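You operate a simulated robot arm through the tools that you are given. There is no shell and no other tool. Be economical: measure what you need, move in short steps, check, and stop when the job is done.

The job below is to be done with a simulated two-armed robot. You get a single attempt, and the scene is never put back.

JOB
Put the No 5 tub in the cold box, latch it and turn it to cold.
Fine: shut the lid. Set down upright: what you pick out.

It is judged by the outcome, as a careful person would: the job done as asked, and still so three seconds after it is handed in. It fails if anything else is knocked over, pushed out of place, dropped, spilled or broken. A push-on lid holds only when it is set on centred and level and pressed home; a screw cap is set on level and turned clockwise until tight.

ROBOT AND FRAMES
Two 7-joint arms with two-finger parallel grippers on one trunk, on a base that drives. Base frame: it is fixed to the floor where the robot stands at the start and does not move with it; the origin is under the middle of the robot, x ahead of it, y to its left, z up; the surface under the hand at the start is at about z = 880. Readings come in mm, degrees, newtons and seconds.
The left shoulder is at the start at [20, 170, 1328], the right one opposite. With the tool pointing down near the work surface each hand reaches from about 100 to 640 mm from the robot's upright axis, wherever it stands, measured 20 degrees to its own side. Places, roughly: cold box dial [400, -100, 1000]; cold box latch [400, 100, 1000]; cold box lid [600, 0, 1100]; inside of the cold box [600, 0, 900]. Payload 3.8 kg a hand.
Tool frame (each hand has its own): the origin (TCP) lies between the finger pads and is the grasp point; the fingertips stand 30 mm ahead of it; z points along the fingers, y is the line along which they close. Largest opening 110 mm; finger width 20, thickness 10; the body of the gripper, 48 by 112 mm, starts 55 mm behind the TCP.
Orientation is told as [roll, pitch, yaw] about the base's x, y, z axes, in that order, counted from this pose: with the fingers straight down and closing along the base's y, the tool's x points along the base's -x, its y along +y and its z along -z.

CONTROLS
- The arms move only by the tool send_rows. It takes "left_motion", "right_motion" or both (then of equal length, played together; a hand with none holds still); each is a list of rows, each an object of numbers (a shift or turn left out is 0, a gripper value left out holds the last): "tx", "ty", "tz": the shift along the base's x, y, z in mm; "ax", "ay", "az": the turn, a rotation vector about the base's x, y, z in degrees; "gripper": the opening, from 0 (shut) to 1 (fully open). In form: [{"tx": .., "ty": .., "tz": .., "ax": .., "ay": .., "az": .., "gripper": ..}, ...]. A call has 1 to 10 rows; each row shifts and turns the commanded pose from where the row before left it. Each row takes 0.2 s and may step no farther than 50 mm and 8.6 degrees from the row before; otherwise, or with a gripper value out of range, the whole call is refused. Where a pose cannot be reached the arm comes as near as it can. A force on the tool above 90 N (or 10 N above the force at the start of the call, whichever is more), or a blocked arm, ends the call early, and 0.2 s more pass. The fingers move at their own pace (about 72 mm/s each) and stop on an object; they squeeze with about 38 N. The grip force told is the motor's: it shows also when the fingers shut on nothing. Time passes only in rows, and 0.2 s behind the last, so rows that do not move let the fingers close. The reply holds the time, the measured pose of the TCP, the force on the tool along the base axes, the opening and the grip force, in the units named above and with some noise, with the torque about the TCP (base axes, N m) and any sound that the robot's microphone picked up, and new pictures: "pictures" is both (left out), scene, wrist or none (wrist: the cameras of the hands that moved).
- Cameras (640 x 400 px; columns grow to the right, rows downward): "scene" is now at [112.1, 0.1, 1500.7]; the picture's right is [0.01, -1.00, 0.00], its down [-0.38, -0.00, -0.92] and it looks along [0.92, 0.00, -0.38] (base axes); focal length 214 px, centre (320, 200). "left" rides on the left gripper at [72, -17, -103] in its tool frame; the picture's right is [0.23, 0.97, 0.00], its down [-0.76, 0.18, -0.62] and it looks along [-0.61, 0.14, 0.78] (tool axes); focal length 222 px, centre (320, 200). "right" rides on the right gripper at [72, 17, -103] in its tool frame; the picture's right is [-0.23, 0.97, 0.00], its down [-0.76, -0.18, -0.62] and it looks along [-0.61, -0.14, 0.78] (tool axes); focal length 222 px, centre (320, 200). There is no depth. A picture from a camera that has moved, and an enlarged one, comes with that camera's place and axes in the base frame and with its lens.
- lift_body(by): slides the trunk up (or, below 0, down) by that many mm; the arms and the scene camera ride with it, the base frame stays. It gives what a move gives, with no picture.
- roll_base(legs): drives the robot by 1 to 6 legs, each [ahead, turn to the left] in mm and degrees, along the robot's own axes; the way and the turn of a leg run together, so that a leg with both is an arc; at most 1500 mm and 180 degrees a leg. The arms and the cameras ride along, it lands a little off, and it stops where it bumps. It gives what a move gives, and a new picture of the scene camera.
- pan_tilt(pan, tilt): turns the head with the scene camera to pan (to the left, within 80 degrees either way) and tilt (down, from -29 to 69), counted from straight ahead of the robot. It gives what a move gives, and a new picture of the scene camera.
- close_up(camera, box): a new picture of the part [left, top, right, bottom] of that camera's present view, enlarged. It takes no simulated time.
- job_done(): hands the job in; it is judged then, once.

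Work in short steps. Places have to be worked out from the pictures, the camera data and where the tool is seen: move nearer, look again, correct. Check each grasp and each placing, and mend what went wrong. You have 120 turns and 260 pictures in all, those below and enlarged ones among them. Open the grippers and draw the arms clear of the work before you hand the job in, unless the task says otherwise; then end with one line.

The tools are called after "Emit:" as a command line: name --argument value ..., lists and objects as JSON in quotes. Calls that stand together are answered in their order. send_rows: Moves the arms, as the interface text tells. Its arguments: {"type":"object","properties":{"left_motion":{"type":"array","items":{"type":"object","properties":{"tx":{"type":"number"},"ty":{"type":"number"},"tz":{"type":"number"},"ax":{"type":"number"},"ay":{"type":"number"},"az":{"type":"number"},"gripper":{"type":"number"}}}},"right_motion":{"type":"array","items":{"type":"object","properties":{"tx":{"type":"number"},"ty":{"type":"number"},"tz":{"type":"number"},"ax":{"type":"number"},"ay":{"type":"number"},"az":{"type":"number"},"gripper":{"type":"number"}}}},"pictures":{"type":"string","enum":["both","scene","wrist","none"]}},"required":[]} The other tools are called the same way: lift_body (by) slides the trunk up or down; roll_base (legs) drives the base; pan_tilt (pan, tilt) turns the head that bears the scene camera; close_up (camera, box) takes an enlarged picture of a part of a camera's view; job_done () hands the job in.

At the start:

```text
time_s: 0.0
left_tcp_pos: [379.9, 184.0, 1484.4]
left_tcp_rot: [-0.1, -0.1, -0.1]
left_wrist_force: [-0.9, 0.6, 0.0]
left_moment: [-0.02, -0.01, -0.01]
left_opening: 110.0
left_finger_force: 0.0
right_tcp_pos: [274.9, -96.0, 1498.2]
right_tcp_rot: [0.0, 0.0, -0.1]
right_wrist_force: [0.8, 0.0, 0.5]
right_moment: [-0.01, 0.01, 0.02]
right_opening: 110.2
right_finger_force: 0.1
trunk travel left (down, up): [-425.0, 145.0]
robot x, y, heading: [3.3, 1.0, -0.0]
head pan, tilt: [0.3, 22.6]
```

scene: 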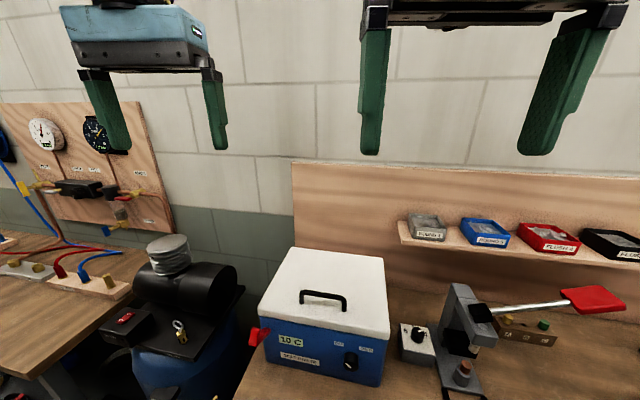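
right: 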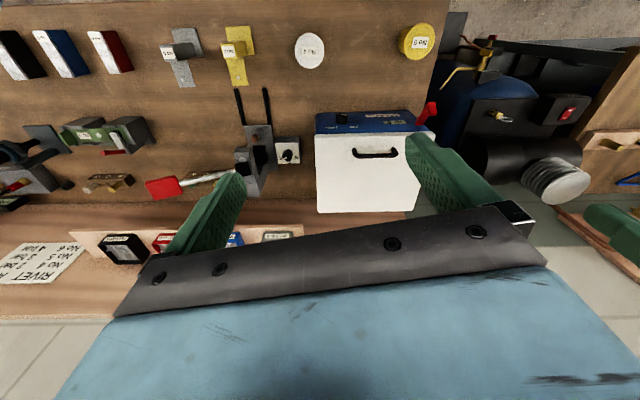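
left: 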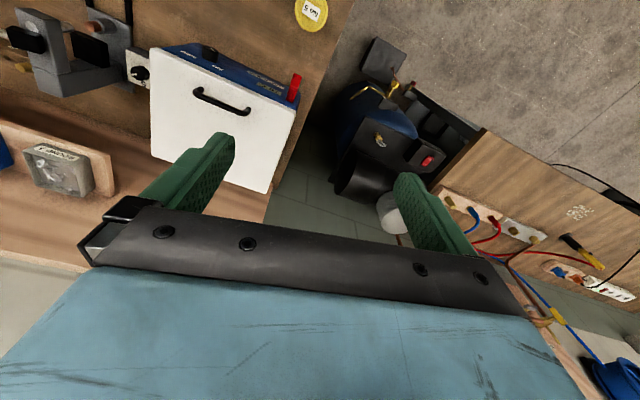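

I see the cold box, and a yellow tub labelled perhaps No 5 in the wrist views. I'll look closer at it and tilt the head down.

Emit:
close_up --camera "right" --box '[280, 10, 460, 120]'

Emit:
pan_tilt --pan 0 --tilt 50

```text
3.56 times, centred on (370, 65) of right
camera zoom: at [204.0, -78.9, 1602.3], right [0.23, 0.97, 0.0], down [0.76, -0.18, 0.62], along [0.61, -0.14, -0.78], focal length 790 px, centre (142, 680)
```

zoom: 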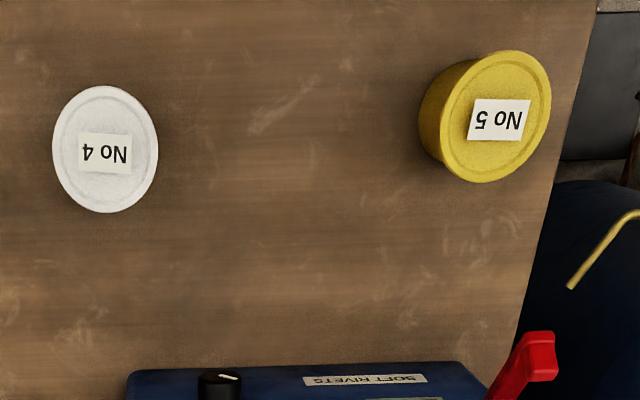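

```text
time_s: 0.9
left_tcp_pos: [379.6, 183.0, 1484.4]
left_tcp_rot: [-0.2, -0.1, -0.1]
left_wrist_force: [0.0, 0.3, 0.9]
left_moment: [-0.01, 0.01, 0.0]
left_opening: 110.0
left_finger_force: 0.0
right_tcp_pos: [275.9, -95.9, 1498.9]
right_tcp_rot: [0.0, 0.1, 0.0]
right_wrist_force: [-0.4, 0.1, -0.3]
right_moment: [-0.01, 0.0, -0.02]
right_opening: 110.1
right_finger_force: 0.1
trunk travel left (down, up): [-425.0, 145.0]
robot x, y, heading: [-1.3, 0.1, 0.1]
head pan, tilt: [0.0, 50.0]
camera scene: at [96.4, -0.4, 1459.3], right [0.0, -1.0, 0.0], down [-0.77, 0.0, -0.64], along [0.64, 0.0, -0.77], focal length 214 px, centre (320, 200)
```

scene: 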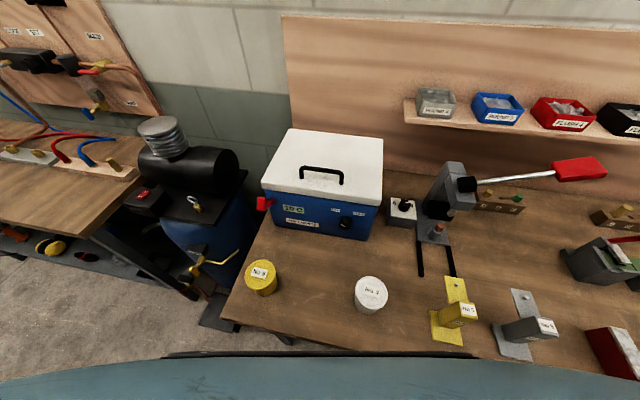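

The yellow tub is No 5. I'll zoom on the box front and the tub.

Emit:
close_up --camera "scene" --box '[240, 120, 400, 250]'

Emit:
close_up --camera "scene" --box '[220, 240, 420, 350]'

Emit:
close_up --camera "scene" --box '[250, 180, 390, 250]'

```text
3.08 times, centred on (320, 185) of scene
camera zoom: at [96.4, -0.4, 1459.3], right [0.0, -1.0, 0.0], down [-0.77, 0.0, -0.64], along [0.64, 0.0, -0.77], focal length 660 px, centre (320, 246)
```

zoom: 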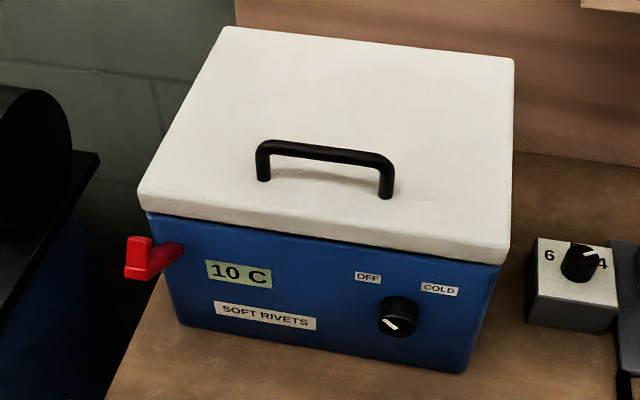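

```text
3.20 times, centred on (320, 295) of scene
camera zoom: at [96.4, -0.4, 1459.3], right [0.0, -1.0, 0.0], down [-0.77, 0.0, -0.64], along [0.64, 0.0, -0.77], focal length 686 px, centre (320, -104)
```

zoom: 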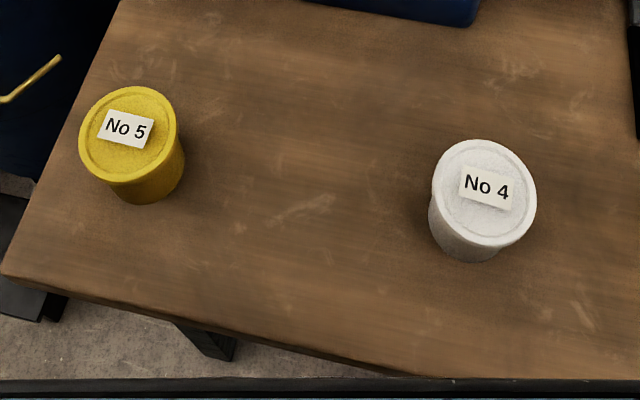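

```text
4.57 times, centred on (320, 215) of scene
camera zoom: at [96.4, -0.4, 1459.3], right [0.0, -1.0, 0.0], down [-0.77, 0.0, -0.64], along [0.64, 0.0, -0.77], focal length 980 px, centre (320, 131)
```

zoom: 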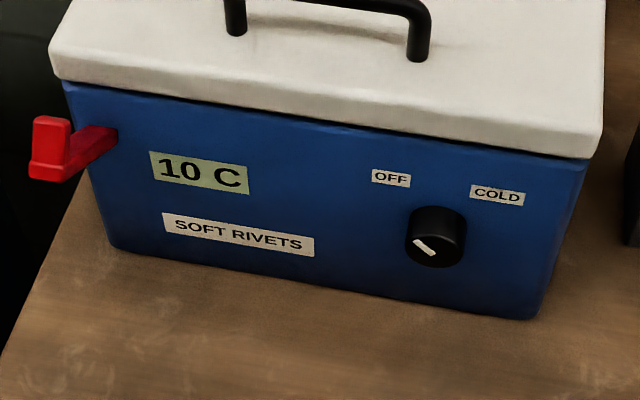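

The box is turned about 11° clockwise; its front runs from about (474,150) to (418,-146), and the lid top is at z≈1090. I'll bring the left hand down for a close look at the latch and dial.

Emit:
send_rows --left_motion '[{"tx": -14, "ty": -6, "tz": -44}, {"tx": -14, "ty": -6, "tz": -44}, {"tx": -14, "ty": -6, "tz": -44}, {"tx": -14, "ty": -6, "tz": -44}, {"tx": -14, "ty": -6, "tz": -44}, {"tx": -14, "ty": -6, "tz": -44}, {"tx": -14, "ty": -6, "tz": -44}, {"tx": -14, "ty": -6, "tz": -44}, {"tx": -14, "ty": -6, "tz": -44}]' --pictures "both"

```text
time_s: 2.9
left_tcp_pos: [254.1, 128.4, 1087.3]
left_tcp_rot: [-0.1, -0.1, -0.1]
left_wrist_force: [-0.4, -0.1, 0.5]
left_moment: [-0.01, 0.01, -0.01]
left_opening: 109.9
left_finger_force: 0.0
right_tcp_pos: [275.3, -95.3, 1498.7]
right_tcp_rot: [-0.1, 0.0, 0.0]
right_wrist_force: [0.5, 0.4, -0.4]
right_moment: [0.0, 0.0, -0.01]
right_opening: 109.7
right_finger_force: 0.1
trunk travel left (down, up): [-425.0, 145.0]
robot x, y, heading: [1.2, 0.7, -0.2]
head pan, tilt: [0.0, 50.0]
camera scene: at [96.4, -0.5, 1459.2], right [0.0, -1.0, 0.0], down [-0.77, 0.0, -0.64], along [0.64, 0.0, -0.77], focal length 214 px, centre (320, 200)
camera left: at [180.6, 109.6, 1190.3], right [-0.23, 0.97, 0.0], down [0.76, 0.18, 0.62], along [0.61, 0.14, -0.78], focal length 222 px, centre (320, 200)
```

scene: 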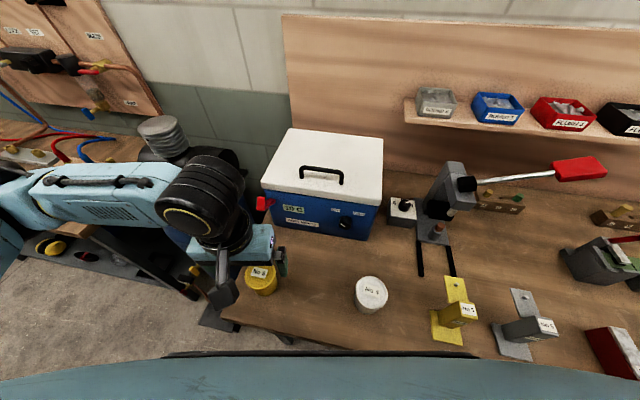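
left: 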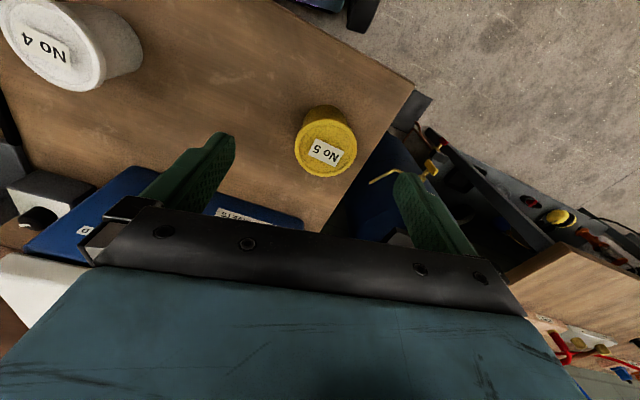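

The palm blocks the view; pitching the hand about 43° forward will make its camera look level at the box front.

Emit:
send_rows --left_motion '[{"ay": -8.5}, {"ay": -8.5}, {"ay": -8.5}, {"ay": -8.5}, {"ay": -8.5}]' --pictures "wrist"

```text
time_s: 4.1
left_tcp_pos: [309.0, 90.6, 1065.3]
left_tcp_rot: [0.2, -42.6, -0.2]
left_wrist_force: [-0.4, 0.2, -0.2]
left_moment: [-0.01, -0.01, 0.02]
left_opening: 110.0
left_finger_force: 0.1
left hand out of reach, approached as far as the arm can: row 1, 2, 3, 4, 5
right_tcp_pos: [275.8, -95.9, 1497.8]
right_tcp_rot: [0.0, 0.0, 0.0]
right_wrist_force: [-0.1, -0.5, 0.2]
right_moment: [-0.04, 0.0, 0.02]
right_opening: 110.0
right_finger_force: 0.1
trunk travel left (down, up): [-425.0, 145.0]
robot x, y, heading: [-0.5, -3.1, 0.2]
head pan, tilt: [0.0, 50.0]
camera left: at [184.6, 73.5, 1092.0], right [-0.17, 0.97, -0.15], down [0.14, 0.18, 0.97], along [0.98, 0.14, -0.17], focal length 222 px, centre (320, 200)
```

left: 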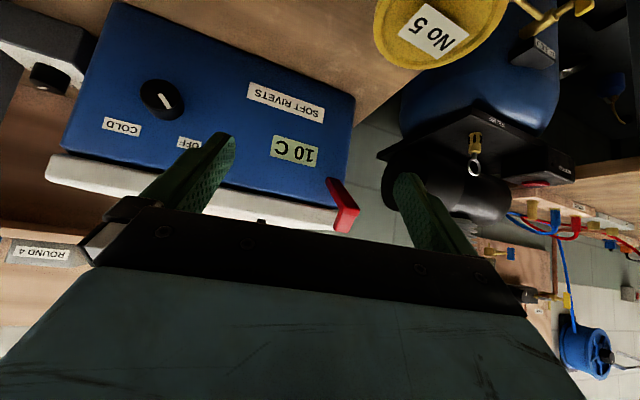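

Emit:
close_up --camera "left" --box '[230, 80, 390, 240]'

Emit:
close_up --camera "left" --box '[80, 50, 240, 170]'

```text
2.50 times, centred on (310, 160) of left
camera zoom: at [184.6, 73.5, 1092.0], right [-0.17, 0.97, -0.15], down [0.14, 0.18, 0.97], along [0.98, 0.14, -0.17], focal length 555 px, centre (345, 300)
```

zoom: 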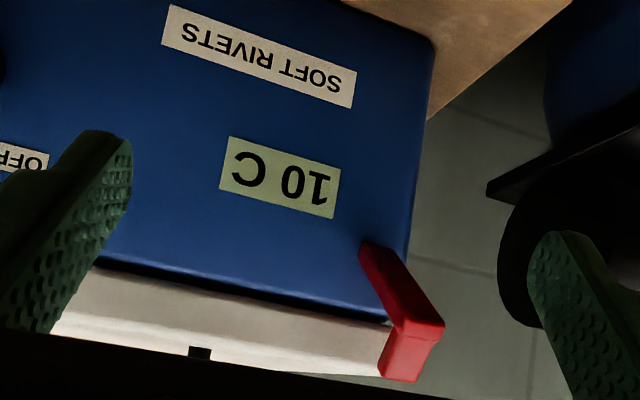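

```text
3.33 times, centred on (160, 110) of left
camera zoom: at [184.6, 73.5, 1092.0], right [-0.17, 0.97, -0.15], down [0.14, 0.18, 0.97], along [0.98, 0.14, -0.17], focal length 740 px, centre (853, 500)
```

zoom: 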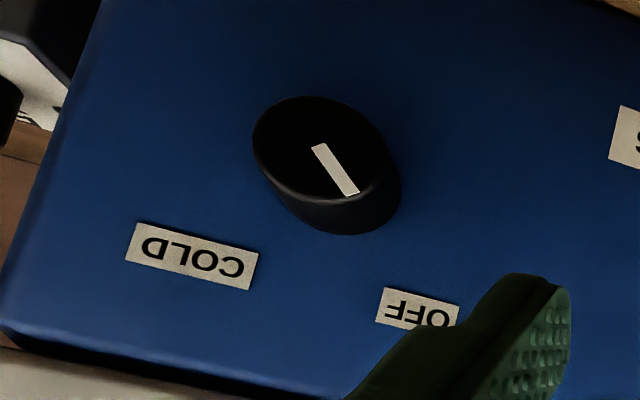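

The dial points to OFF (COLD is clockwise of it). The latch lever pivots at about (468,123,1014) and sticks out toward me with its tip near (400,139,1057), so the box is unlatched. I'll retract the left hand and bring the right hand, yawed about 79°, above the lid handle near (461,-2).

Emit:
send_rows --left_motion '[{"ay": 8.5}, {"ay": 8.5}, {"ay": 8.5}, {"ay": 8.5}, {"ay": 8.5}, {"tz": 30, "ty": 15}, {"tz": 30, "ty": 15}, {"tz": 30, "ty": 15}, {"tz": 30, "ty": 15}, {"tz": 30, "ty": 15}]' --right_motion '[{"az": 7.9, "tx": 18.6, "ty": 9.4, "tz": -26}, {"az": 7.9, "tx": 18.6, "ty": 9.4, "tz": -26}, {"az": 7.9, "tx": 18.6, "ty": 9.4, "tz": -26}, {"az": 7.9, "tx": 18.6, "ty": 9.4, "tz": -26}, {"az": 7.9, "tx": 18.6, "ty": 9.4, "tz": -26}, {"az": 7.9, "tx": 18.6, "ty": 9.4, "tz": -26}, {"az": 7.9, "tx": 18.6, "ty": 9.4, "tz": -26}, {"az": 7.9, "tx": 18.6, "ty": 9.4, "tz": -26}, {"az": 7.9, "tx": 18.6, "ty": 9.4, "tz": -26}, {"az": 7.9, "tx": 18.6, "ty": 9.4, "tz": -26}]' --pictures "both"

```text
time_s: 6.3
left_tcp_pos: [307.6, 166.4, 1218.1]
left_tcp_rot: [0.0, 0.0, -0.1]
left_wrist_force: [0.5, 0.4, 0.5]
left_moment: [0.0, 0.0, -0.03]
left_opening: 109.8
left_finger_force: 0.1
right_tcp_pos: [434.5, -14.4, 1271.5]
right_tcp_rot: [0.0, 0.0, 68.5]
right_wrist_force: [-0.1, 0.2, 0.2]
right_moment: [0.0, 0.01, -0.01]
right_opening: 110.0
right_finger_force: 0.1
right hand out of reach, approached as far as the arm can: row 9, 10
trunk travel left (down, up): [-425.0, 145.0]
robot x, y, heading: [0.9, -2.1, 0.1]
head pan, tilt: [0.0, 50.0]
camera scene: at [95.9, -0.2, 1459.3], right [0.0, -1.0, 0.0], down [-0.77, 0.0, -0.64], along [0.64, 0.0, -0.77], focal length 214 px, centre (320, 200)
camera right: at [393.7, -75.4, 1375.9], right [-0.82, 0.57, 0.0], down [0.44, 0.64, 0.62], along [0.35, 0.51, -0.78], focal length 222 px, centre (320, 200)
camera left: at [235.1, 149.1, 1321.1], right [-0.23, 0.97, 0.0], down [0.76, 0.18, 0.62], along [0.61, 0.14, -0.78], focal length 222 px, centre (320, 200)
```

scene: 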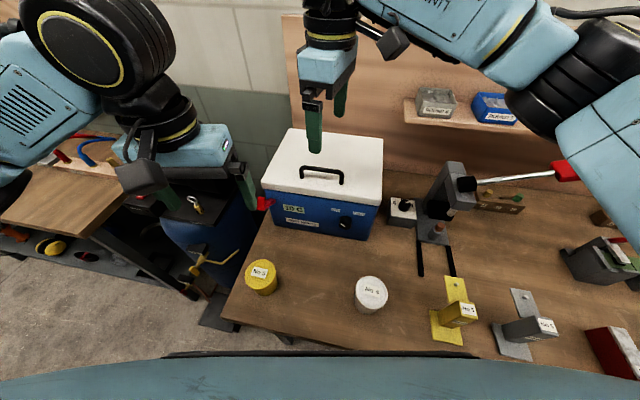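
right: 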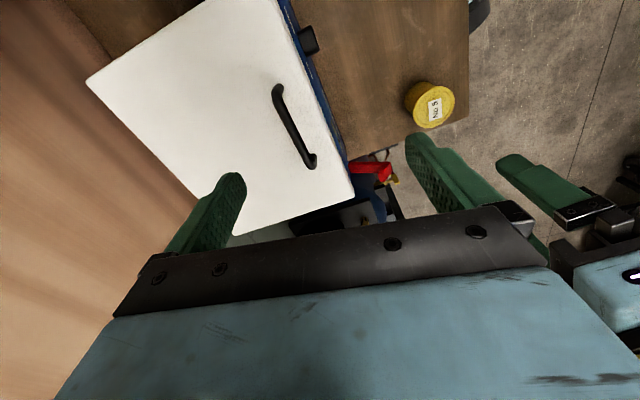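
left: 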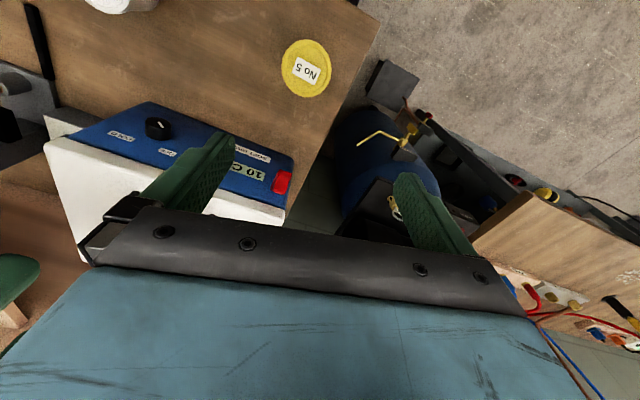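

The handle bar's centre works out at about (470,-6), z≈1120. The right hand ran short of its reach up there, so I descend toward (470,-6,1190) with yaw 79.

Emit:
send_rows --right_motion '[{"tz": -25, "tx": 2}, {"tz": -25, "tx": 2}, {"tz": -20, "tx": 3}]' --pictures "wrist"

```text
time_s: 7.1
left_tcp_pos: [308.5, 166.6, 1217.9]
left_tcp_rot: [-0.1, 0.0, -0.1]
left_wrist_force: [0.4, 0.1, 0.0]
left_moment: [-0.01, -0.03, 0.02]
left_opening: 110.0
left_finger_force: 0.0
right_tcp_pos: [437.8, -15.0, 1245.5]
right_tcp_rot: [0.0, 0.0, 68.2]
right_wrist_force: [-0.3, -0.1, 0.3]
right_moment: [0.03, 0.0, 0.01]
right_opening: 109.9
right_finger_force: 0.0
right hand out of reach, approached as far as the arm can: row 2, 3
trunk travel left (down, up): [-425.0, 145.0]
robot x, y, heading: [-0.6, 1.2, 0.2]
head pan, tilt: [0.0, 50.0]
camera right: at [396.7, -75.6, 1351.1], right [-0.82, 0.57, 0.0], down [0.45, 0.64, 0.62], along [0.36, 0.51, -0.78], focal length 222 px, centre (320, 200)
```

right: 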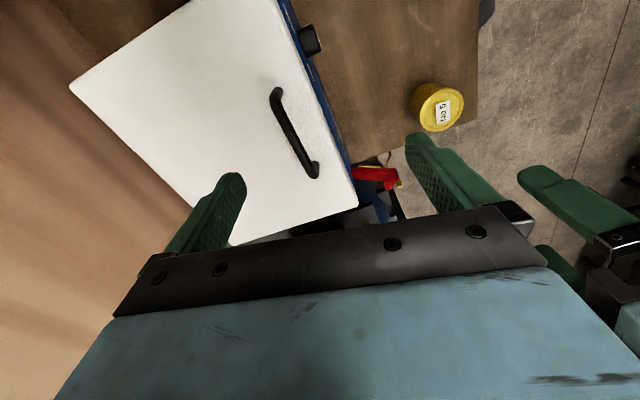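

It looks like a wrist-yaw limit near +68°. I'll unwind to the opposite equivalent yaw, −101°, a little higher.

Emit:
send_rows --right_motion '[{"az": -8.4, "tz": 4}, {"az": -8.4}, {"az": -8.4}, {"az": -8.4}, {"az": -8.4}, {"az": -8.4}, {"az": -8.4}, {"az": -8.4}, {"az": -8.4}, {"az": -8.4}]' --pictures "none"

Emit:
send_rows --right_motion '[{"az": -8.4}, {"az": -8.4}, {"az": -8.4}, {"az": -8.4}, {"az": -8.4}, {"az": -8.4}, {"az": -8.4}, {"az": -8.4}, {"az": -8.4}, {"az": -8.4}]' --pictures "wrist"

```text
time_s: 9.3
left_tcp_pos: [307.5, 165.9, 1217.5]
left_tcp_rot: [-0.2, 0.0, -0.1]
left_wrist_force: [0.3, 0.3, -0.4]
left_moment: [-0.01, 0.01, 0.02]
left_opening: 110.3
left_finger_force: 0.1
right_tcp_pos: [435.9, -14.6, 1251.7]
right_tcp_rot: [-0.1, 0.0, -15.6]
right_wrist_force: [-0.4, -0.1, -0.5]
right_moment: [-0.02, 0.0, 0.0]
right_opening: 110.0
right_finger_force: 0.1
trunk travel left (down, up): [-425.0, 145.0]
robot x, y, heading: [0.5, 1.5, -0.1]
head pan, tilt: [0.0, 50.0]
```

```text
time_s: 11.5
left_tcp_pos: [308.4, 166.7, 1217.3]
left_tcp_rot: [-0.2, 0.0, -0.1]
left_wrist_force: [0.0, -0.3, -0.1]
left_moment: [0.0, -0.01, 0.02]
left_opening: 109.9
left_finger_force: 0.0
right_tcp_pos: [436.5, -13.6, 1251.7]
right_tcp_rot: [0.1, 0.0, -99.7]
right_wrist_force: [-0.8, -0.8, 0.1]
right_moment: [-0.04, -0.02, 0.01]
right_opening: 110.2
right_finger_force: 0.1
trunk travel left (down, up): [-425.0, 145.0]
robot x, y, heading: [-2.2, 2.3, 0.1]
head pan, tilt: [0.0, 50.0]
camera right: at [466.6, 54.7, 1356.0], right [0.92, -0.39, 0.0], down [-0.3, -0.72, 0.62], along [-0.24, -0.57, -0.78], focal length 222 px, centre (320, 200)
```

right: 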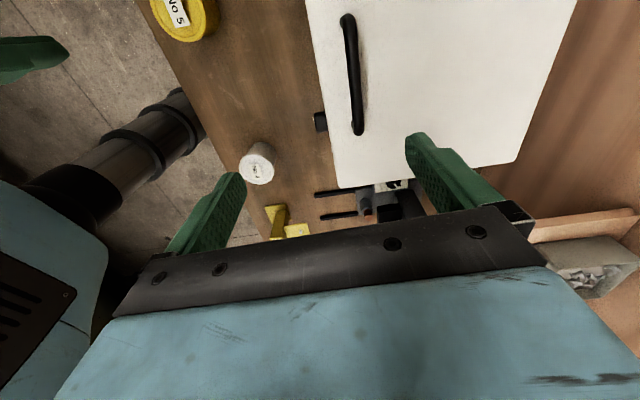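

Yaw −100° works. Bar centre now estimated at (475,-3), z≈1113; I move above it and descend to TCP z≈1150, then look.

Emit:
send_rows --right_motion '[{"tx": 19, "ty": 5, "tz": -15, "gripper": 0.6, "az": -1}, {"tx": 19, "ty": 5, "tz": -15}, {"tz": -25}, {"tz": -25}, {"tz": -22}]' --pictures "both"

```text
time_s: 12.7
left_tcp_pos: [307.9, 166.7, 1217.7]
left_tcp_rot: [-0.1, 0.0, -0.1]
left_wrist_force: [-0.2, -0.6, -0.3]
left_moment: [0.01, 0.02, -0.01]
left_opening: 110.0
left_finger_force: 0.1
right_tcp_pos: [474.5, -4.5, 1151.4]
right_tcp_rot: [0.0, 0.0, -100.6]
right_wrist_force: [0.1, -0.5, 0.8]
right_moment: [0.03, 0.04, -0.01]
right_opening: 66.0
right_finger_force: 0.0
trunk travel left (down, up): [-425.0, 145.0]
robot x, y, heading: [0.2, -1.4, 0.2]
head pan, tilt: [0.0, 50.0]
camera scene: at [96.5, -0.5, 1459.2], right [0.0, -1.0, 0.0], down [-0.77, 0.0, -0.64], along [0.64, 0.0, -0.77], focal length 214 px, centre (320, 200)
camera right: at [505.6, 64.0, 1254.6], right [0.92, -0.4, 0.0], down [-0.31, -0.72, 0.62], along [-0.25, -0.57, -0.78], focal length 222 px, centre (320, 200)
```

scene: 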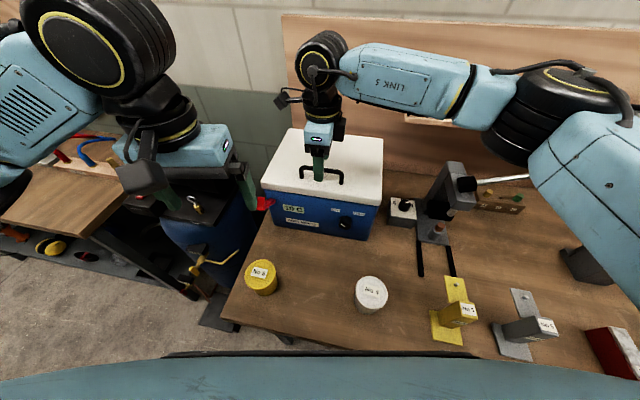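
right: 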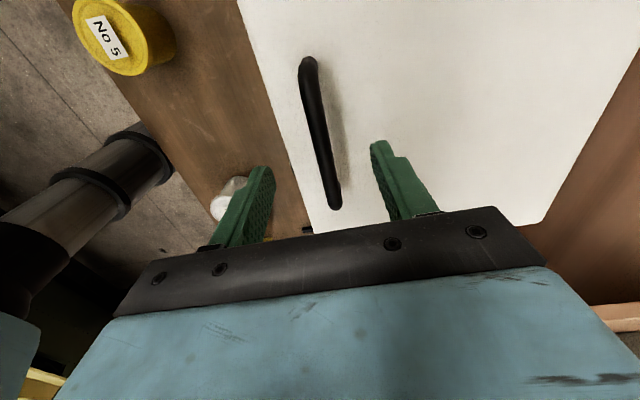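

The bar lies between the fingers. I descend 26 mm and close.

Emit:
send_rows --right_motion '[{"tz": -13}, {"tz": -13}, {"gripper": 0}, {}, {}]' --pictures "both"

```text
time_s: 13.9
left_tcp_pos: [311.3, 165.5, 1218.4]
left_tcp_rot: [-0.1, 0.1, 0.0]
left_wrist_force: [-0.9, -0.9, -0.1]
left_moment: [0.0, -0.02, 0.0]
left_opening: 110.1
left_finger_force: 0.0
right_tcp_pos: [478.8, -3.7, 1124.4]
right_tcp_rot: [0.1, 0.0, -100.7]
right_wrist_force: [11.6, 0.0, 0.1]
right_moment: [0.02, -0.21, -0.62]
right_opening: 11.5
right_finger_force: 45.4
trunk travel left (down, up): [-425.0, 145.0]
robot x, y, heading: [0.8, -1.4, 0.0]
head pan, tilt: [0.0, 50.0]
camera scene: at [98.5, -0.3, 1459.1], right [0.0, -1.0, 0.0], down [-0.77, 0.0, -0.64], along [0.64, 0.0, -0.77], focal length 214 px, centre (320, 200)
camera right: at [509.2, 63.5, 1228.5], right [0.91, -0.4, 0.0], down [-0.32, -0.72, 0.62], along [-0.25, -0.57, -0.78], focal length 222 px, centre (320, 200)
```

scene: 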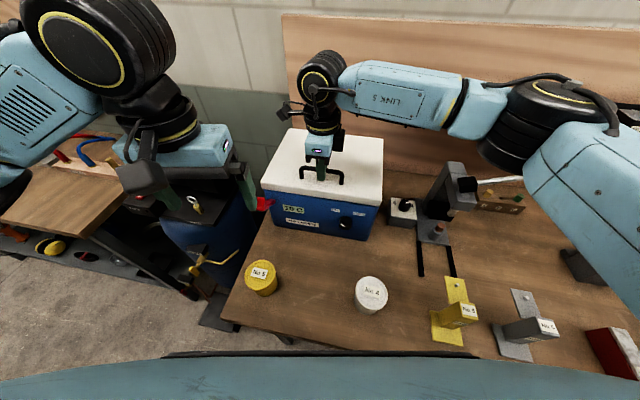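
right: 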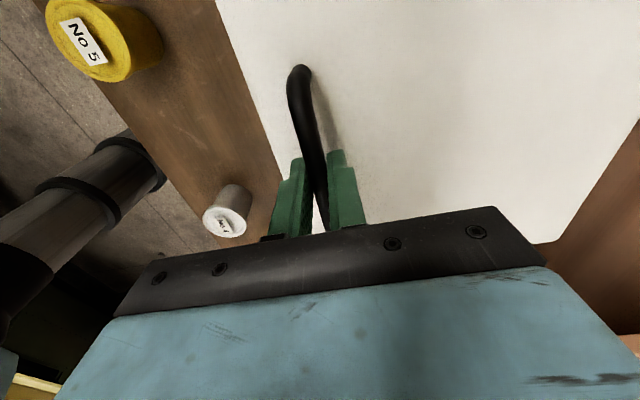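

Handle gripped at (479,-4,1124), bar 11.5 mm. The hinge is presumably at the back edge; I lift the lid about 10° along the arc, turning the hand with it.

Emit:
send_rows --right_motion '[{"tx": 2}, {"tx": 5.9, "ty": -1.1, "tz": 16, "ax": 0.93, "ay": 4.9}, {"tx": 7.3, "ty": -1.4, "tz": 15.4, "ax": 0.93, "ay": 4.9}]' --pictures "scene"

```text
time_s: 14.7
left_tcp_pos: [308.9, 166.3, 1217.3]
left_tcp_rot: [-0.1, 0.1, -0.1]
left_wrist_force: [0.7, 0.3, -0.3]
left_moment: [0.01, 0.0, 0.01]
left_opening: 109.8
left_finger_force: 0.1
right_tcp_pos: [492.0, -6.5, 1154.1]
right_tcp_rot: [-10.1, -0.1, -100.4]
right_wrist_force: [2.1, -0.3, -3.2]
right_moment: [0.14, -0.01, -0.86]
right_opening: 11.5
right_finger_force: 45.0
trunk travel left (down, up): [-425.0, 145.0]
robot x, y, heading: [-0.8, -0.7, -0.1]
head pan, tilt: [0.0, 50.0]
camera scene: at [97.0, -0.5, 1459.2], right [0.0, -1.0, 0.0], down [-0.77, 0.0, -0.64], along [0.64, 0.0, -0.77], focal length 214 px, centre (320, 200)
```

scene: 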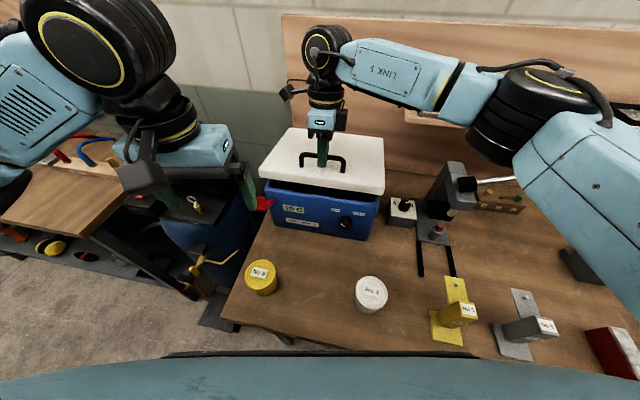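

The lid follows with very little force. Continuing to about 30°.

Emit:
send_rows --right_motion '[{"tx": 8.6, "ty": -1.6, "tz": 14.6, "ax": 0.93, "ay": 4.9}, {"tx": 9.8, "ty": -1.9, "tz": 13.9, "ax": 0.93, "ay": 4.9}, {"tx": 10.9, "ty": -2.1, "tz": 13, "ax": 0.93, "ay": 4.9}, {"tx": 12, "ty": -2.3, "tz": 11.9, "ax": 0.93, "ay": 4.9}]' --pictures "scene"

```text
time_s: 15.7
left_tcp_pos: [311.9, 169.6, 1217.2]
left_tcp_rot: [-0.1, 0.2, -0.1]
left_wrist_force: [-0.1, 0.5, -0.1]
left_moment: [0.02, -0.04, -0.01]
left_opening: 110.1
left_finger_force: 0.0
right_tcp_pos: [514.6, -11.4, 1188.5]
right_tcp_rot: [-28.9, -1.5, -99.9]
right_wrist_force: [16.1, 14.1, -8.5]
right_moment: [-0.33, -0.08, -0.47]
right_opening: 11.8
right_finger_force: 45.5
right hand out of reach, approached as far as the arm can: row 4
trunk travel left (down, up): [-425.0, 145.0]
robot x, y, heading: [-1.4, -0.4, 0.0]
head pan, tilt: [0.0, 50.0]
camera scene: at [99.6, 3.0, 1458.9], right [0.0, -1.0, 0.0], down [-0.77, 0.0, -0.64], along [0.64, 0.0, -0.77], focal length 214 px, centre (320, 200)
```

scene: 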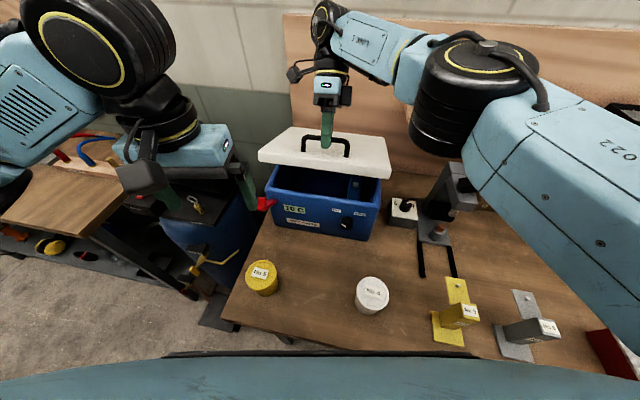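

The lid is raised about 27° and the right arm is at its tilt limit. Next the left hand, fingers shut and pitched forward about 60°, will slip under the lid's front edge to take over.

Emit:
send_rows --left_motion '[{"tx": 7.4, "ty": -13.5, "tz": -16, "ay": -7.5, "gripper": 0}, {"tx": 7.4, "ty": -13.5, "tz": -16, "ay": -7.5}, {"tx": 7.4, "ty": -13.5, "tz": -16, "ay": -7.5}, {"tx": 7.4, "ty": -13.5, "tz": -16, "ay": -7.5}, {"tx": 7.4, "ty": -13.5, "tz": -16, "ay": -7.5}, {"tx": 7.4, "ty": -13.5, "tz": -16, "ay": -7.5}, {"tx": 7.4, "ty": -13.5, "tz": -16, "ay": -7.5}, {"tx": 7.4, "ty": -13.5, "tz": -16, "ay": -7.5}]' --pictures "both"

```text
time_s: 17.5
left_tcp_pos: [369.3, 62.1, 1086.4]
left_tcp_rot: [-0.1, -59.8, -0.1]
left_wrist_force: [0.7, 0.1, 0.1]
left_moment: [0.01, 0.0, 0.0]
left_opening: 0.0
left_finger_force: 38.2
right_tcp_pos: [513.5, -10.9, 1187.5]
right_tcp_rot: [-29.0, -1.3, -99.8]
right_wrist_force: [13.0, 21.5, -8.5]
right_moment: [-0.16, -0.07, -0.4]
right_opening: 11.7
right_finger_force: 45.3
trunk travel left (down, up): [-425.0, 145.0]
robot x, y, heading: [-0.0, 2.2, 0.1]
head pan, tilt: [0.0, 50.0]
camera scene: at [99.4, 3.5, 1459.0], right [0.0, -1.0, 0.0], down [-0.77, 0.0, -0.64], along [0.64, 0.0, -0.77], focal length 214 px, centre (320, 200)
camera left: at [242.6, 43.6, 1074.5], right [-0.11, 0.97, -0.2], down [-0.16, 0.18, 0.97], along [0.98, 0.14, 0.13], focal length 222 px, centre (320, 200)
```

scene: 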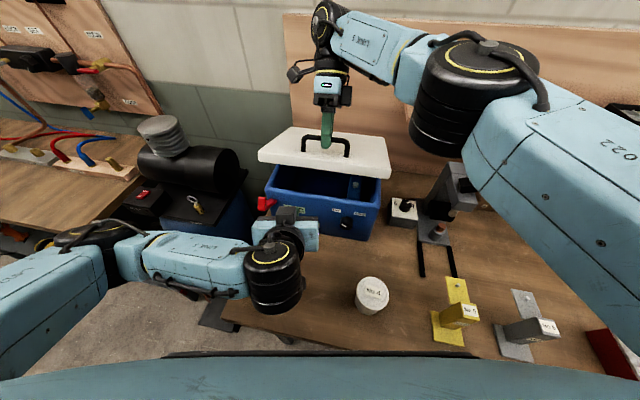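
left: 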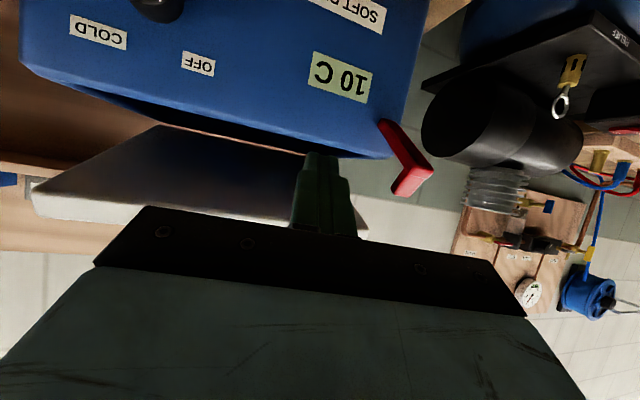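

The opening is visible. I level the hand to about −95° pitch and raise slightly, then will go in under the lid.

Emit:
send_rows --left_motion '[{"tx": 6, "tz": 6, "ay": -7}, {"tx": 6, "tz": 6, "ay": -7}, {"tx": 6, "tz": 6, "ay": -7}, {"tx": 6, "tz": 6, "ay": -7}, {"tx": 6, "tz": 6, "ay": -7}]' --pictures "both"

```text
time_s: 18.7
left_tcp_pos: [399.8, 60.9, 1117.1]
left_tcp_rot: [179.8, -85.0, -179.8]
left_wrist_force: [0.4, -0.5, -0.1]
left_moment: [0.03, -0.01, -0.03]
left_opening: 0.1
left_finger_force: 37.8
right_tcp_pos: [513.9, -11.6, 1188.6]
right_tcp_rot: [-29.0, -1.4, -100.0]
right_wrist_force: [12.3, 22.7, -7.0]
right_moment: [0.07, -0.13, -0.51]
right_opening: 11.6
right_finger_force: 45.3
trunk travel left (down, up): [-425.0, 145.0]
robot x, y, heading: [-3.8, 1.6, 0.1]
head pan, tilt: [0.0, 50.0]
camera scene: at [99.2, 3.6, 1459.0], right [0.0, -1.0, 0.0], down [-0.77, 0.0, -0.64], along [0.64, 0.0, -0.77], focal length 214 px, centre (320, 200)
camera left: at [302.8, 44.2, 1035.2], right [0.02, 0.97, -0.23], down [-0.69, 0.18, 0.71], along [0.73, 0.14, 0.67], focal length 222 px, centre (320, 200)
```

scene: 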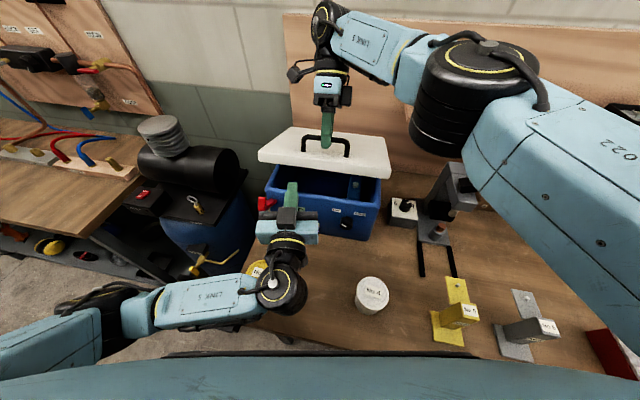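
left: 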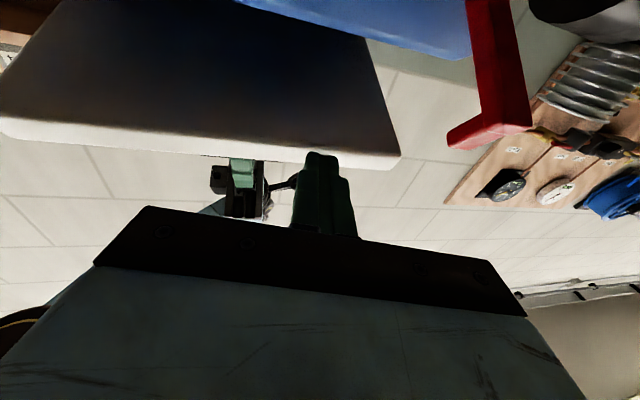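

Fingers are level in front of the gap. I push in 65 mm under the lid, then rise gently.

Emit:
send_rows --left_motion '[{"tx": 22, "ty": -4}, {"tx": 22, "ty": -4}, {"tx": 22, "ty": -4}, {"tz": 10}, {"tz": 8}]' --pictures "both"

```text
time_s: 19.9
left_tcp_pos: [467.4, 50.1, 1124.1]
left_tcp_rot: [175.3, -86.7, -175.2]
left_wrist_force: [-8.7, 9.0, -44.9]
left_moment: [-0.23, 1.36, -0.3]
left_opening: 0.0
left_finger_force: 38.0
right_tcp_pos: [515.9, -16.4, 1190.9]
right_tcp_rot: [-28.8, -1.6, -100.2]
right_wrist_force: [28.4, 4.8, 35.0]
right_moment: [-0.14, -0.03, -0.4]
right_opening: 11.5
right_finger_force: 45.4
trunk travel left (down, up): [-425.0, 145.0]
robot x, y, heading: [2.5, -2.1, -0.1]
head pan, tilt: [0.0, 50.0]
camera scene: at [101.4, 2.3, 1458.8], right [0.0, -1.0, 0.0], down [-0.77, 0.0, -0.64], along [0.64, 0.0, -0.77], focal length 214 px, centre (320, 200)
camera left: at [367.8, 32.4, 1045.1], right [0.01, 0.97, -0.22], down [-0.67, 0.17, 0.72], along [0.74, 0.14, 0.65], focal length 222 px, centre (320, 200)
```

scene: 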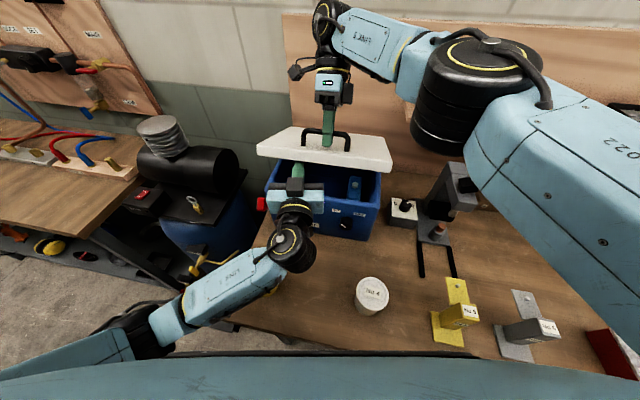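
left: 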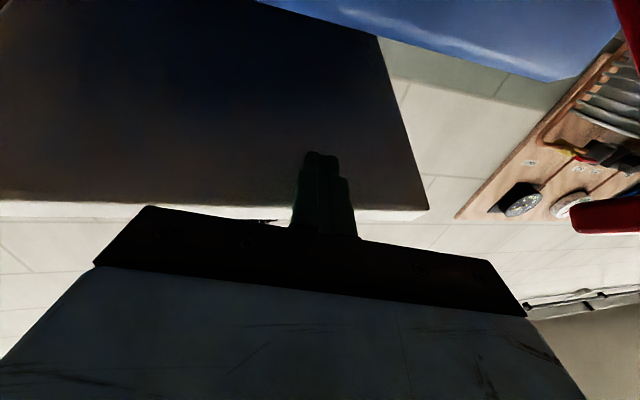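

The left fingers now carry the lid. I open the right gripper and back it off along its own axis, then up and to the right, clear of the lid's sweep.

Emit:
send_rows --right_motion '[{"gripper": 0.4}, {"gripper": 0.4}, {"tx": 10, "ty": -2, "tz": 18}, {"tx": 10, "ty": -2, "tz": 18}, {"tx": 8, "ty": -2, "tz": 18, "ax": -1.5, "ay": -8}, {"tx": -10, "ty": -10, "tz": 10, "ax": -1.5, "ay": -8}, {"tx": -20, "ty": -40, "ax": -1.5, "ay": -8}, {"tx": -20, "ty": -40, "ax": -0.6, "ay": -3}, {"tx": -20, "ty": -45}, {"tx": -20, "ty": -45}]' --pictures "scene"

```text
time_s: 22.1
left_tcp_pos: [462.3, 45.7, 1135.5]
left_tcp_rot: [178.0, -85.0, -178.0]
left_wrist_force: [0.2, 0.6, -0.1]
left_moment: [0.04, 0.01, 0.05]
left_opening: 0.1
left_finger_force: 37.8
right_tcp_pos: [432.6, -207.9, 1258.6]
right_tcp_rot: [-2.4, 0.2, -100.4]
right_wrist_force: [0.2, 0.5, 0.3]
right_moment: [0.05, 0.04, 0.01]
right_opening: 44.0
right_finger_force: 0.1
right hand out of reach, approached as far as the arm can: row 3, 4
trunk travel left (down, up): [-425.0, 145.0]
robot x, y, heading: [1.0, -4.2, 0.0]
head pan, tilt: [0.0, 50.0]
camera scene: at [95.8, -1.7, 1459.3], right [0.0, -1.0, 0.0], down [-0.77, 0.0, -0.64], along [0.64, 0.0, -0.77], focal length 214 px, centre (320, 200)
```

scene: 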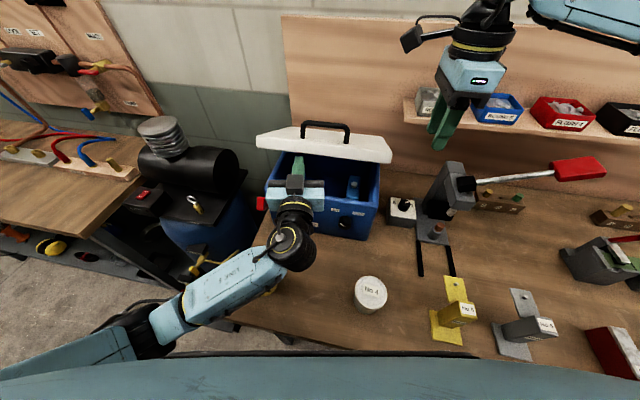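

The lid stays up on its own at about 35°, so the hinge has friction. I sweep the left fingers up and back along the arc to push it upright.

Emit:
send_rows --left_motion '[{"tx": 15, "tz": 18}, {"tx": 15, "tz": 20}, {"tx": 20, "tz": 24}, {"tx": 20, "tz": 22}, {"tx": 25, "tz": 17}, {"tx": 28, "tz": 14}]' --pictures "scene"

```text
time_s: 23.5
left_tcp_pos: [586.2, 44.5, 1252.2]
left_tcp_rot: [178.1, -85.0, -178.1]
left_wrist_force: [1.2, -0.4, -0.5]
left_moment: [0.01, -0.03, 0.01]
left_opening: 0.0
left_finger_force: 37.7
right_tcp_pos: [433.4, -206.3, 1258.6]
right_tcp_rot: [-2.5, 0.1, -100.5]
right_wrist_force: [0.7, -0.5, 0.0]
right_moment: [0.01, -0.02, -0.04]
right_opening: 43.7
right_finger_force: 0.0
trunk travel left (down, up): [-425.0, 145.0]
robot x, y, heading: [-0.5, -3.1, -0.1]
head pan, tilt: [0.0, 50.0]
camera scene: at [96.6, -0.8, 1459.3], right [0.0, -1.0, 0.0], down [-0.77, 0.0, -0.64], along [0.64, 0.0, -0.77], focal length 214 px, centre (320, 200)
```

scene: 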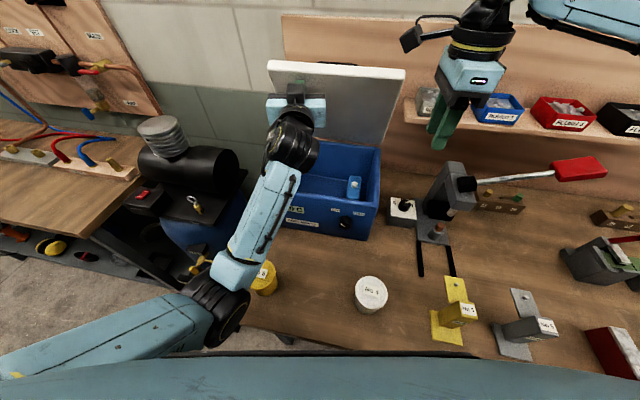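

Lid at roughly 75°. A little further to near vertical.

Emit:
send_rows --left_motion '[{"tx": 22, "tz": 2}, {"tx": 20, "tz": 0}, {"tx": 15}]' --pictures "scene"

```text
time_s: 24.3
left_tcp_pos: [643.4, 46.8, 1252.9]
left_tcp_rot: [178.7, -85.1, -178.8]
left_wrist_force: [-2.2, -0.4, 0.7]
left_moment: [-0.01, -0.07, -0.04]
left_opening: 0.5
left_finger_force: 37.6
right_tcp_pos: [433.0, -205.7, 1257.9]
right_tcp_rot: [-2.4, 0.0, -100.5]
right_wrist_force: [0.5, -0.2, -0.1]
right_moment: [0.01, -0.01, -0.02]
right_opening: 44.1
right_finger_force: 0.0
trunk travel left (down, up): [-425.0, 145.0]
robot x, y, heading: [1.4, 1.8, 0.2]
head pan, tilt: [0.0, 50.0]
camera scene: at [96.3, -0.8, 1459.3], right [0.0, -1.0, 0.0], down [-0.77, 0.0, -0.64], along [0.64, 0.0, -0.77], focal length 214 px, centre (320, 200)
```

scene: 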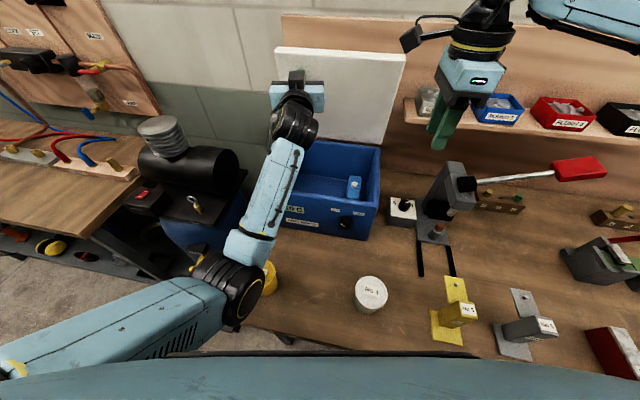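

Lid is about upright. I withdraw the left hand and turn it back to point down above the tub.

Emit:
send_rows --left_motion '[{"tx": -40, "tz": 0}, {"tx": -40}, {"tx": -40}, {"tx": -30, "ty": 8, "ay": 8}, {"tx": -25, "ty": 10, "ay": 8}, {"tx": -25, "ty": 10, "ay": 8}, {"tx": -25, "ty": 10, "ay": 8}, {"tx": -20, "ty": 10, "ay": 8}, {"tx": -15, "ty": 10, "ay": 8}, {"tx": -10, "ty": 10, "ay": 8}]' --pictures "none"

Emit:
send_rows --left_motion '[{"tx": -10, "ty": 10, "ay": 8, "gripper": 1}, {"tx": -10, "ty": 10, "ay": 8}, {"tx": -10, "ty": 10, "ay": 8}, {"tx": -5, "ty": 10, "ay": 8}, {"ay": 7}]' --pictures "both"

```text
time_s: 26.5
left_tcp_pos: [412.8, 123.6, 1166.7]
left_tcp_rot: [2.9, -39.5, -0.8]
left_wrist_force: [0.8, 0.8, 1.0]
left_moment: [0.02, 0.01, -0.04]
left_opening: 0.1
left_finger_force: 38.1
left hand out of reach, approached as far as the arm can: row 9, 10
right_tcp_pos: [432.6, -207.1, 1257.8]
right_tcp_rot: [-2.5, -0.1, -100.5]
right_wrist_force: [0.9, 0.0, 0.0]
right_moment: [-0.03, -0.01, 0.02]
right_opening: 44.0
right_finger_force: 0.1
trunk travel left (down, up): [-425.0, 145.0]
robot x, y, heading: [-2.4, 1.3, 0.0]
head pan, tilt: [0.0, 50.0]
```

```text
time_s: 27.5
left_tcp_pos: [421.1, 143.4, 1029.9]
left_tcp_rot: [1.7, -12.4, -1.3]
left_wrist_force: [-30.7, -10.4, 46.5]
left_moment: [-0.21, -1.56, -0.53]
left_opening: 110.1
left_finger_force: 0.1
left hand out of reach, approached as far as the arm can: row 1, 2, 3, 4
right_tcp_pos: [429.5, -207.0, 1257.3]
right_tcp_rot: [-2.5, 0.0, -100.5]
right_wrist_force: [0.7, 0.0, -1.0]
right_moment: [-0.06, 0.1, -0.02]
right_opening: 44.0
right_finger_force: 0.1
trunk travel left (down, up): [-425.0, 145.0]
robot x, y, heading: [-3.3, -0.7, -0.1]
head pan, tilt: [0.0, 50.0]
stopped in row 4 (left hand): the force on the tool passed its limit at 119 N (the readings are from after the stop); the commanded pose is now the measured one
camera scene: at [92.0, -1.8, 1460.0], right [0.0, -1.0, 0.0], down [-0.76, 0.0, -0.65], along [0.65, 0.0, -0.76], focal length 214 px, centre (320, 200)
camera left: at [328.1, 124.5, 1115.5], right [-0.21, 0.98, -0.02], down [0.61, 0.14, 0.78], along [0.76, 0.15, -0.63], focal length 222 px, centre (320, 200)
```

scene: 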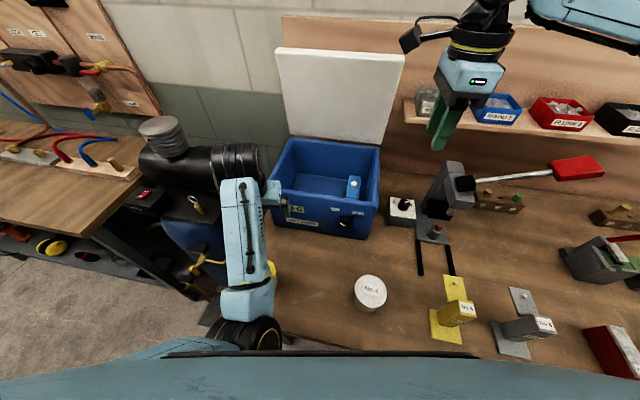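
left: 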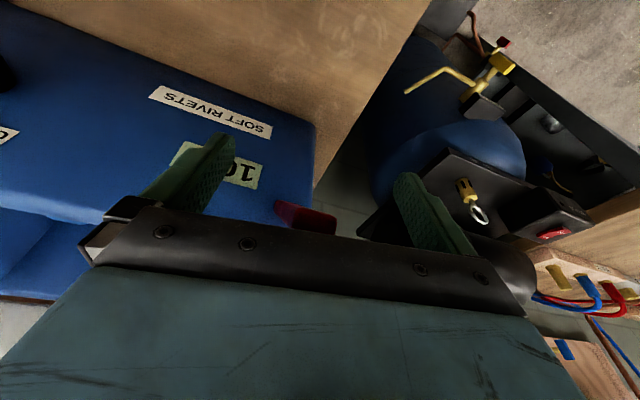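

The hand sagged where it could not reach and its palm touched the latch lever. I raise it straight up right away and check.

Emit:
send_rows --left_motion '[{"tz": 20, "tx": -3}, {"tz": 30, "tx": -3}, {"tz": 40, "tx": -2}, {"tz": 40}, {"tz": 40}, {"tz": 40}]' --pictures "both"

```text
time_s: 28.3
left_tcp_pos: [436.5, 147.9, 1037.9]
left_tcp_rot: [4.0, -12.5, -2.8]
left_wrist_force: [-31.2, -26.1, 57.9]
left_moment: [0.05, -1.31, -0.6]
left_opening: 110.2
left_finger_force: 0.0
left hand out of reach, approached as far as the arm can: row 1, 2, 3, 4
right_tcp_pos: [426.5, -211.6, 1257.3]
right_tcp_rot: [-2.3, 0.3, -100.5]
right_wrist_force: [-0.3, 0.6, -0.1]
right_moment: [0.01, 0.04, -0.01]
right_opening: 44.0
right_finger_force: 0.1
trunk travel left (down, up): [-425.0, 145.0]
robot x, y, heading: [-2.2, 0.9, 0.1]
head pan, tilt: [0.0, 50.0]
stopped in row 4 (left hand): the force on the tool passed its limit at 96 N (the readings are from after the stop); the commanded pose is now the measured one
camera scene: at [89.7, -6.0, 1459.8], right [0.0, -1.0, 0.0], down [-0.76, 0.0, -0.65], along [0.65, 0.0, -0.76], focal length 214 px, centre (320, 200)
camera left: at [341.4, 127.2, 1121.0], right [-0.19, 0.98, 0.02], down [0.61, 0.11, 0.78], along [0.77, 0.16, -0.62], focal length 222 px, centre (320, 200)
```

scene: 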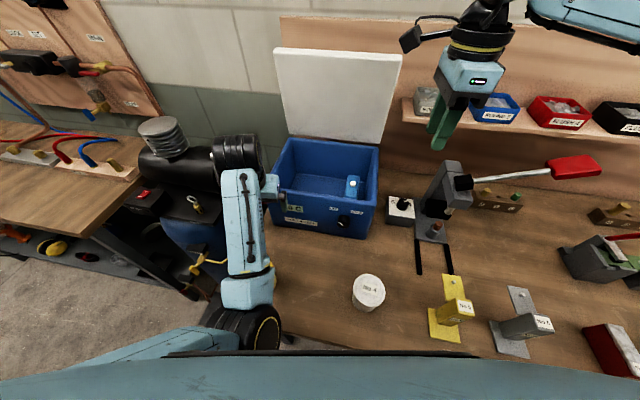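
left: 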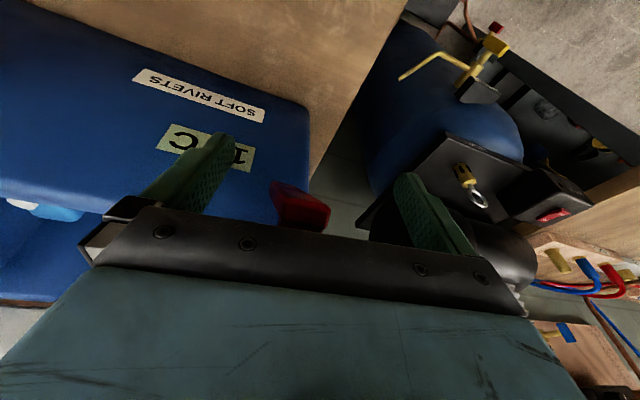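

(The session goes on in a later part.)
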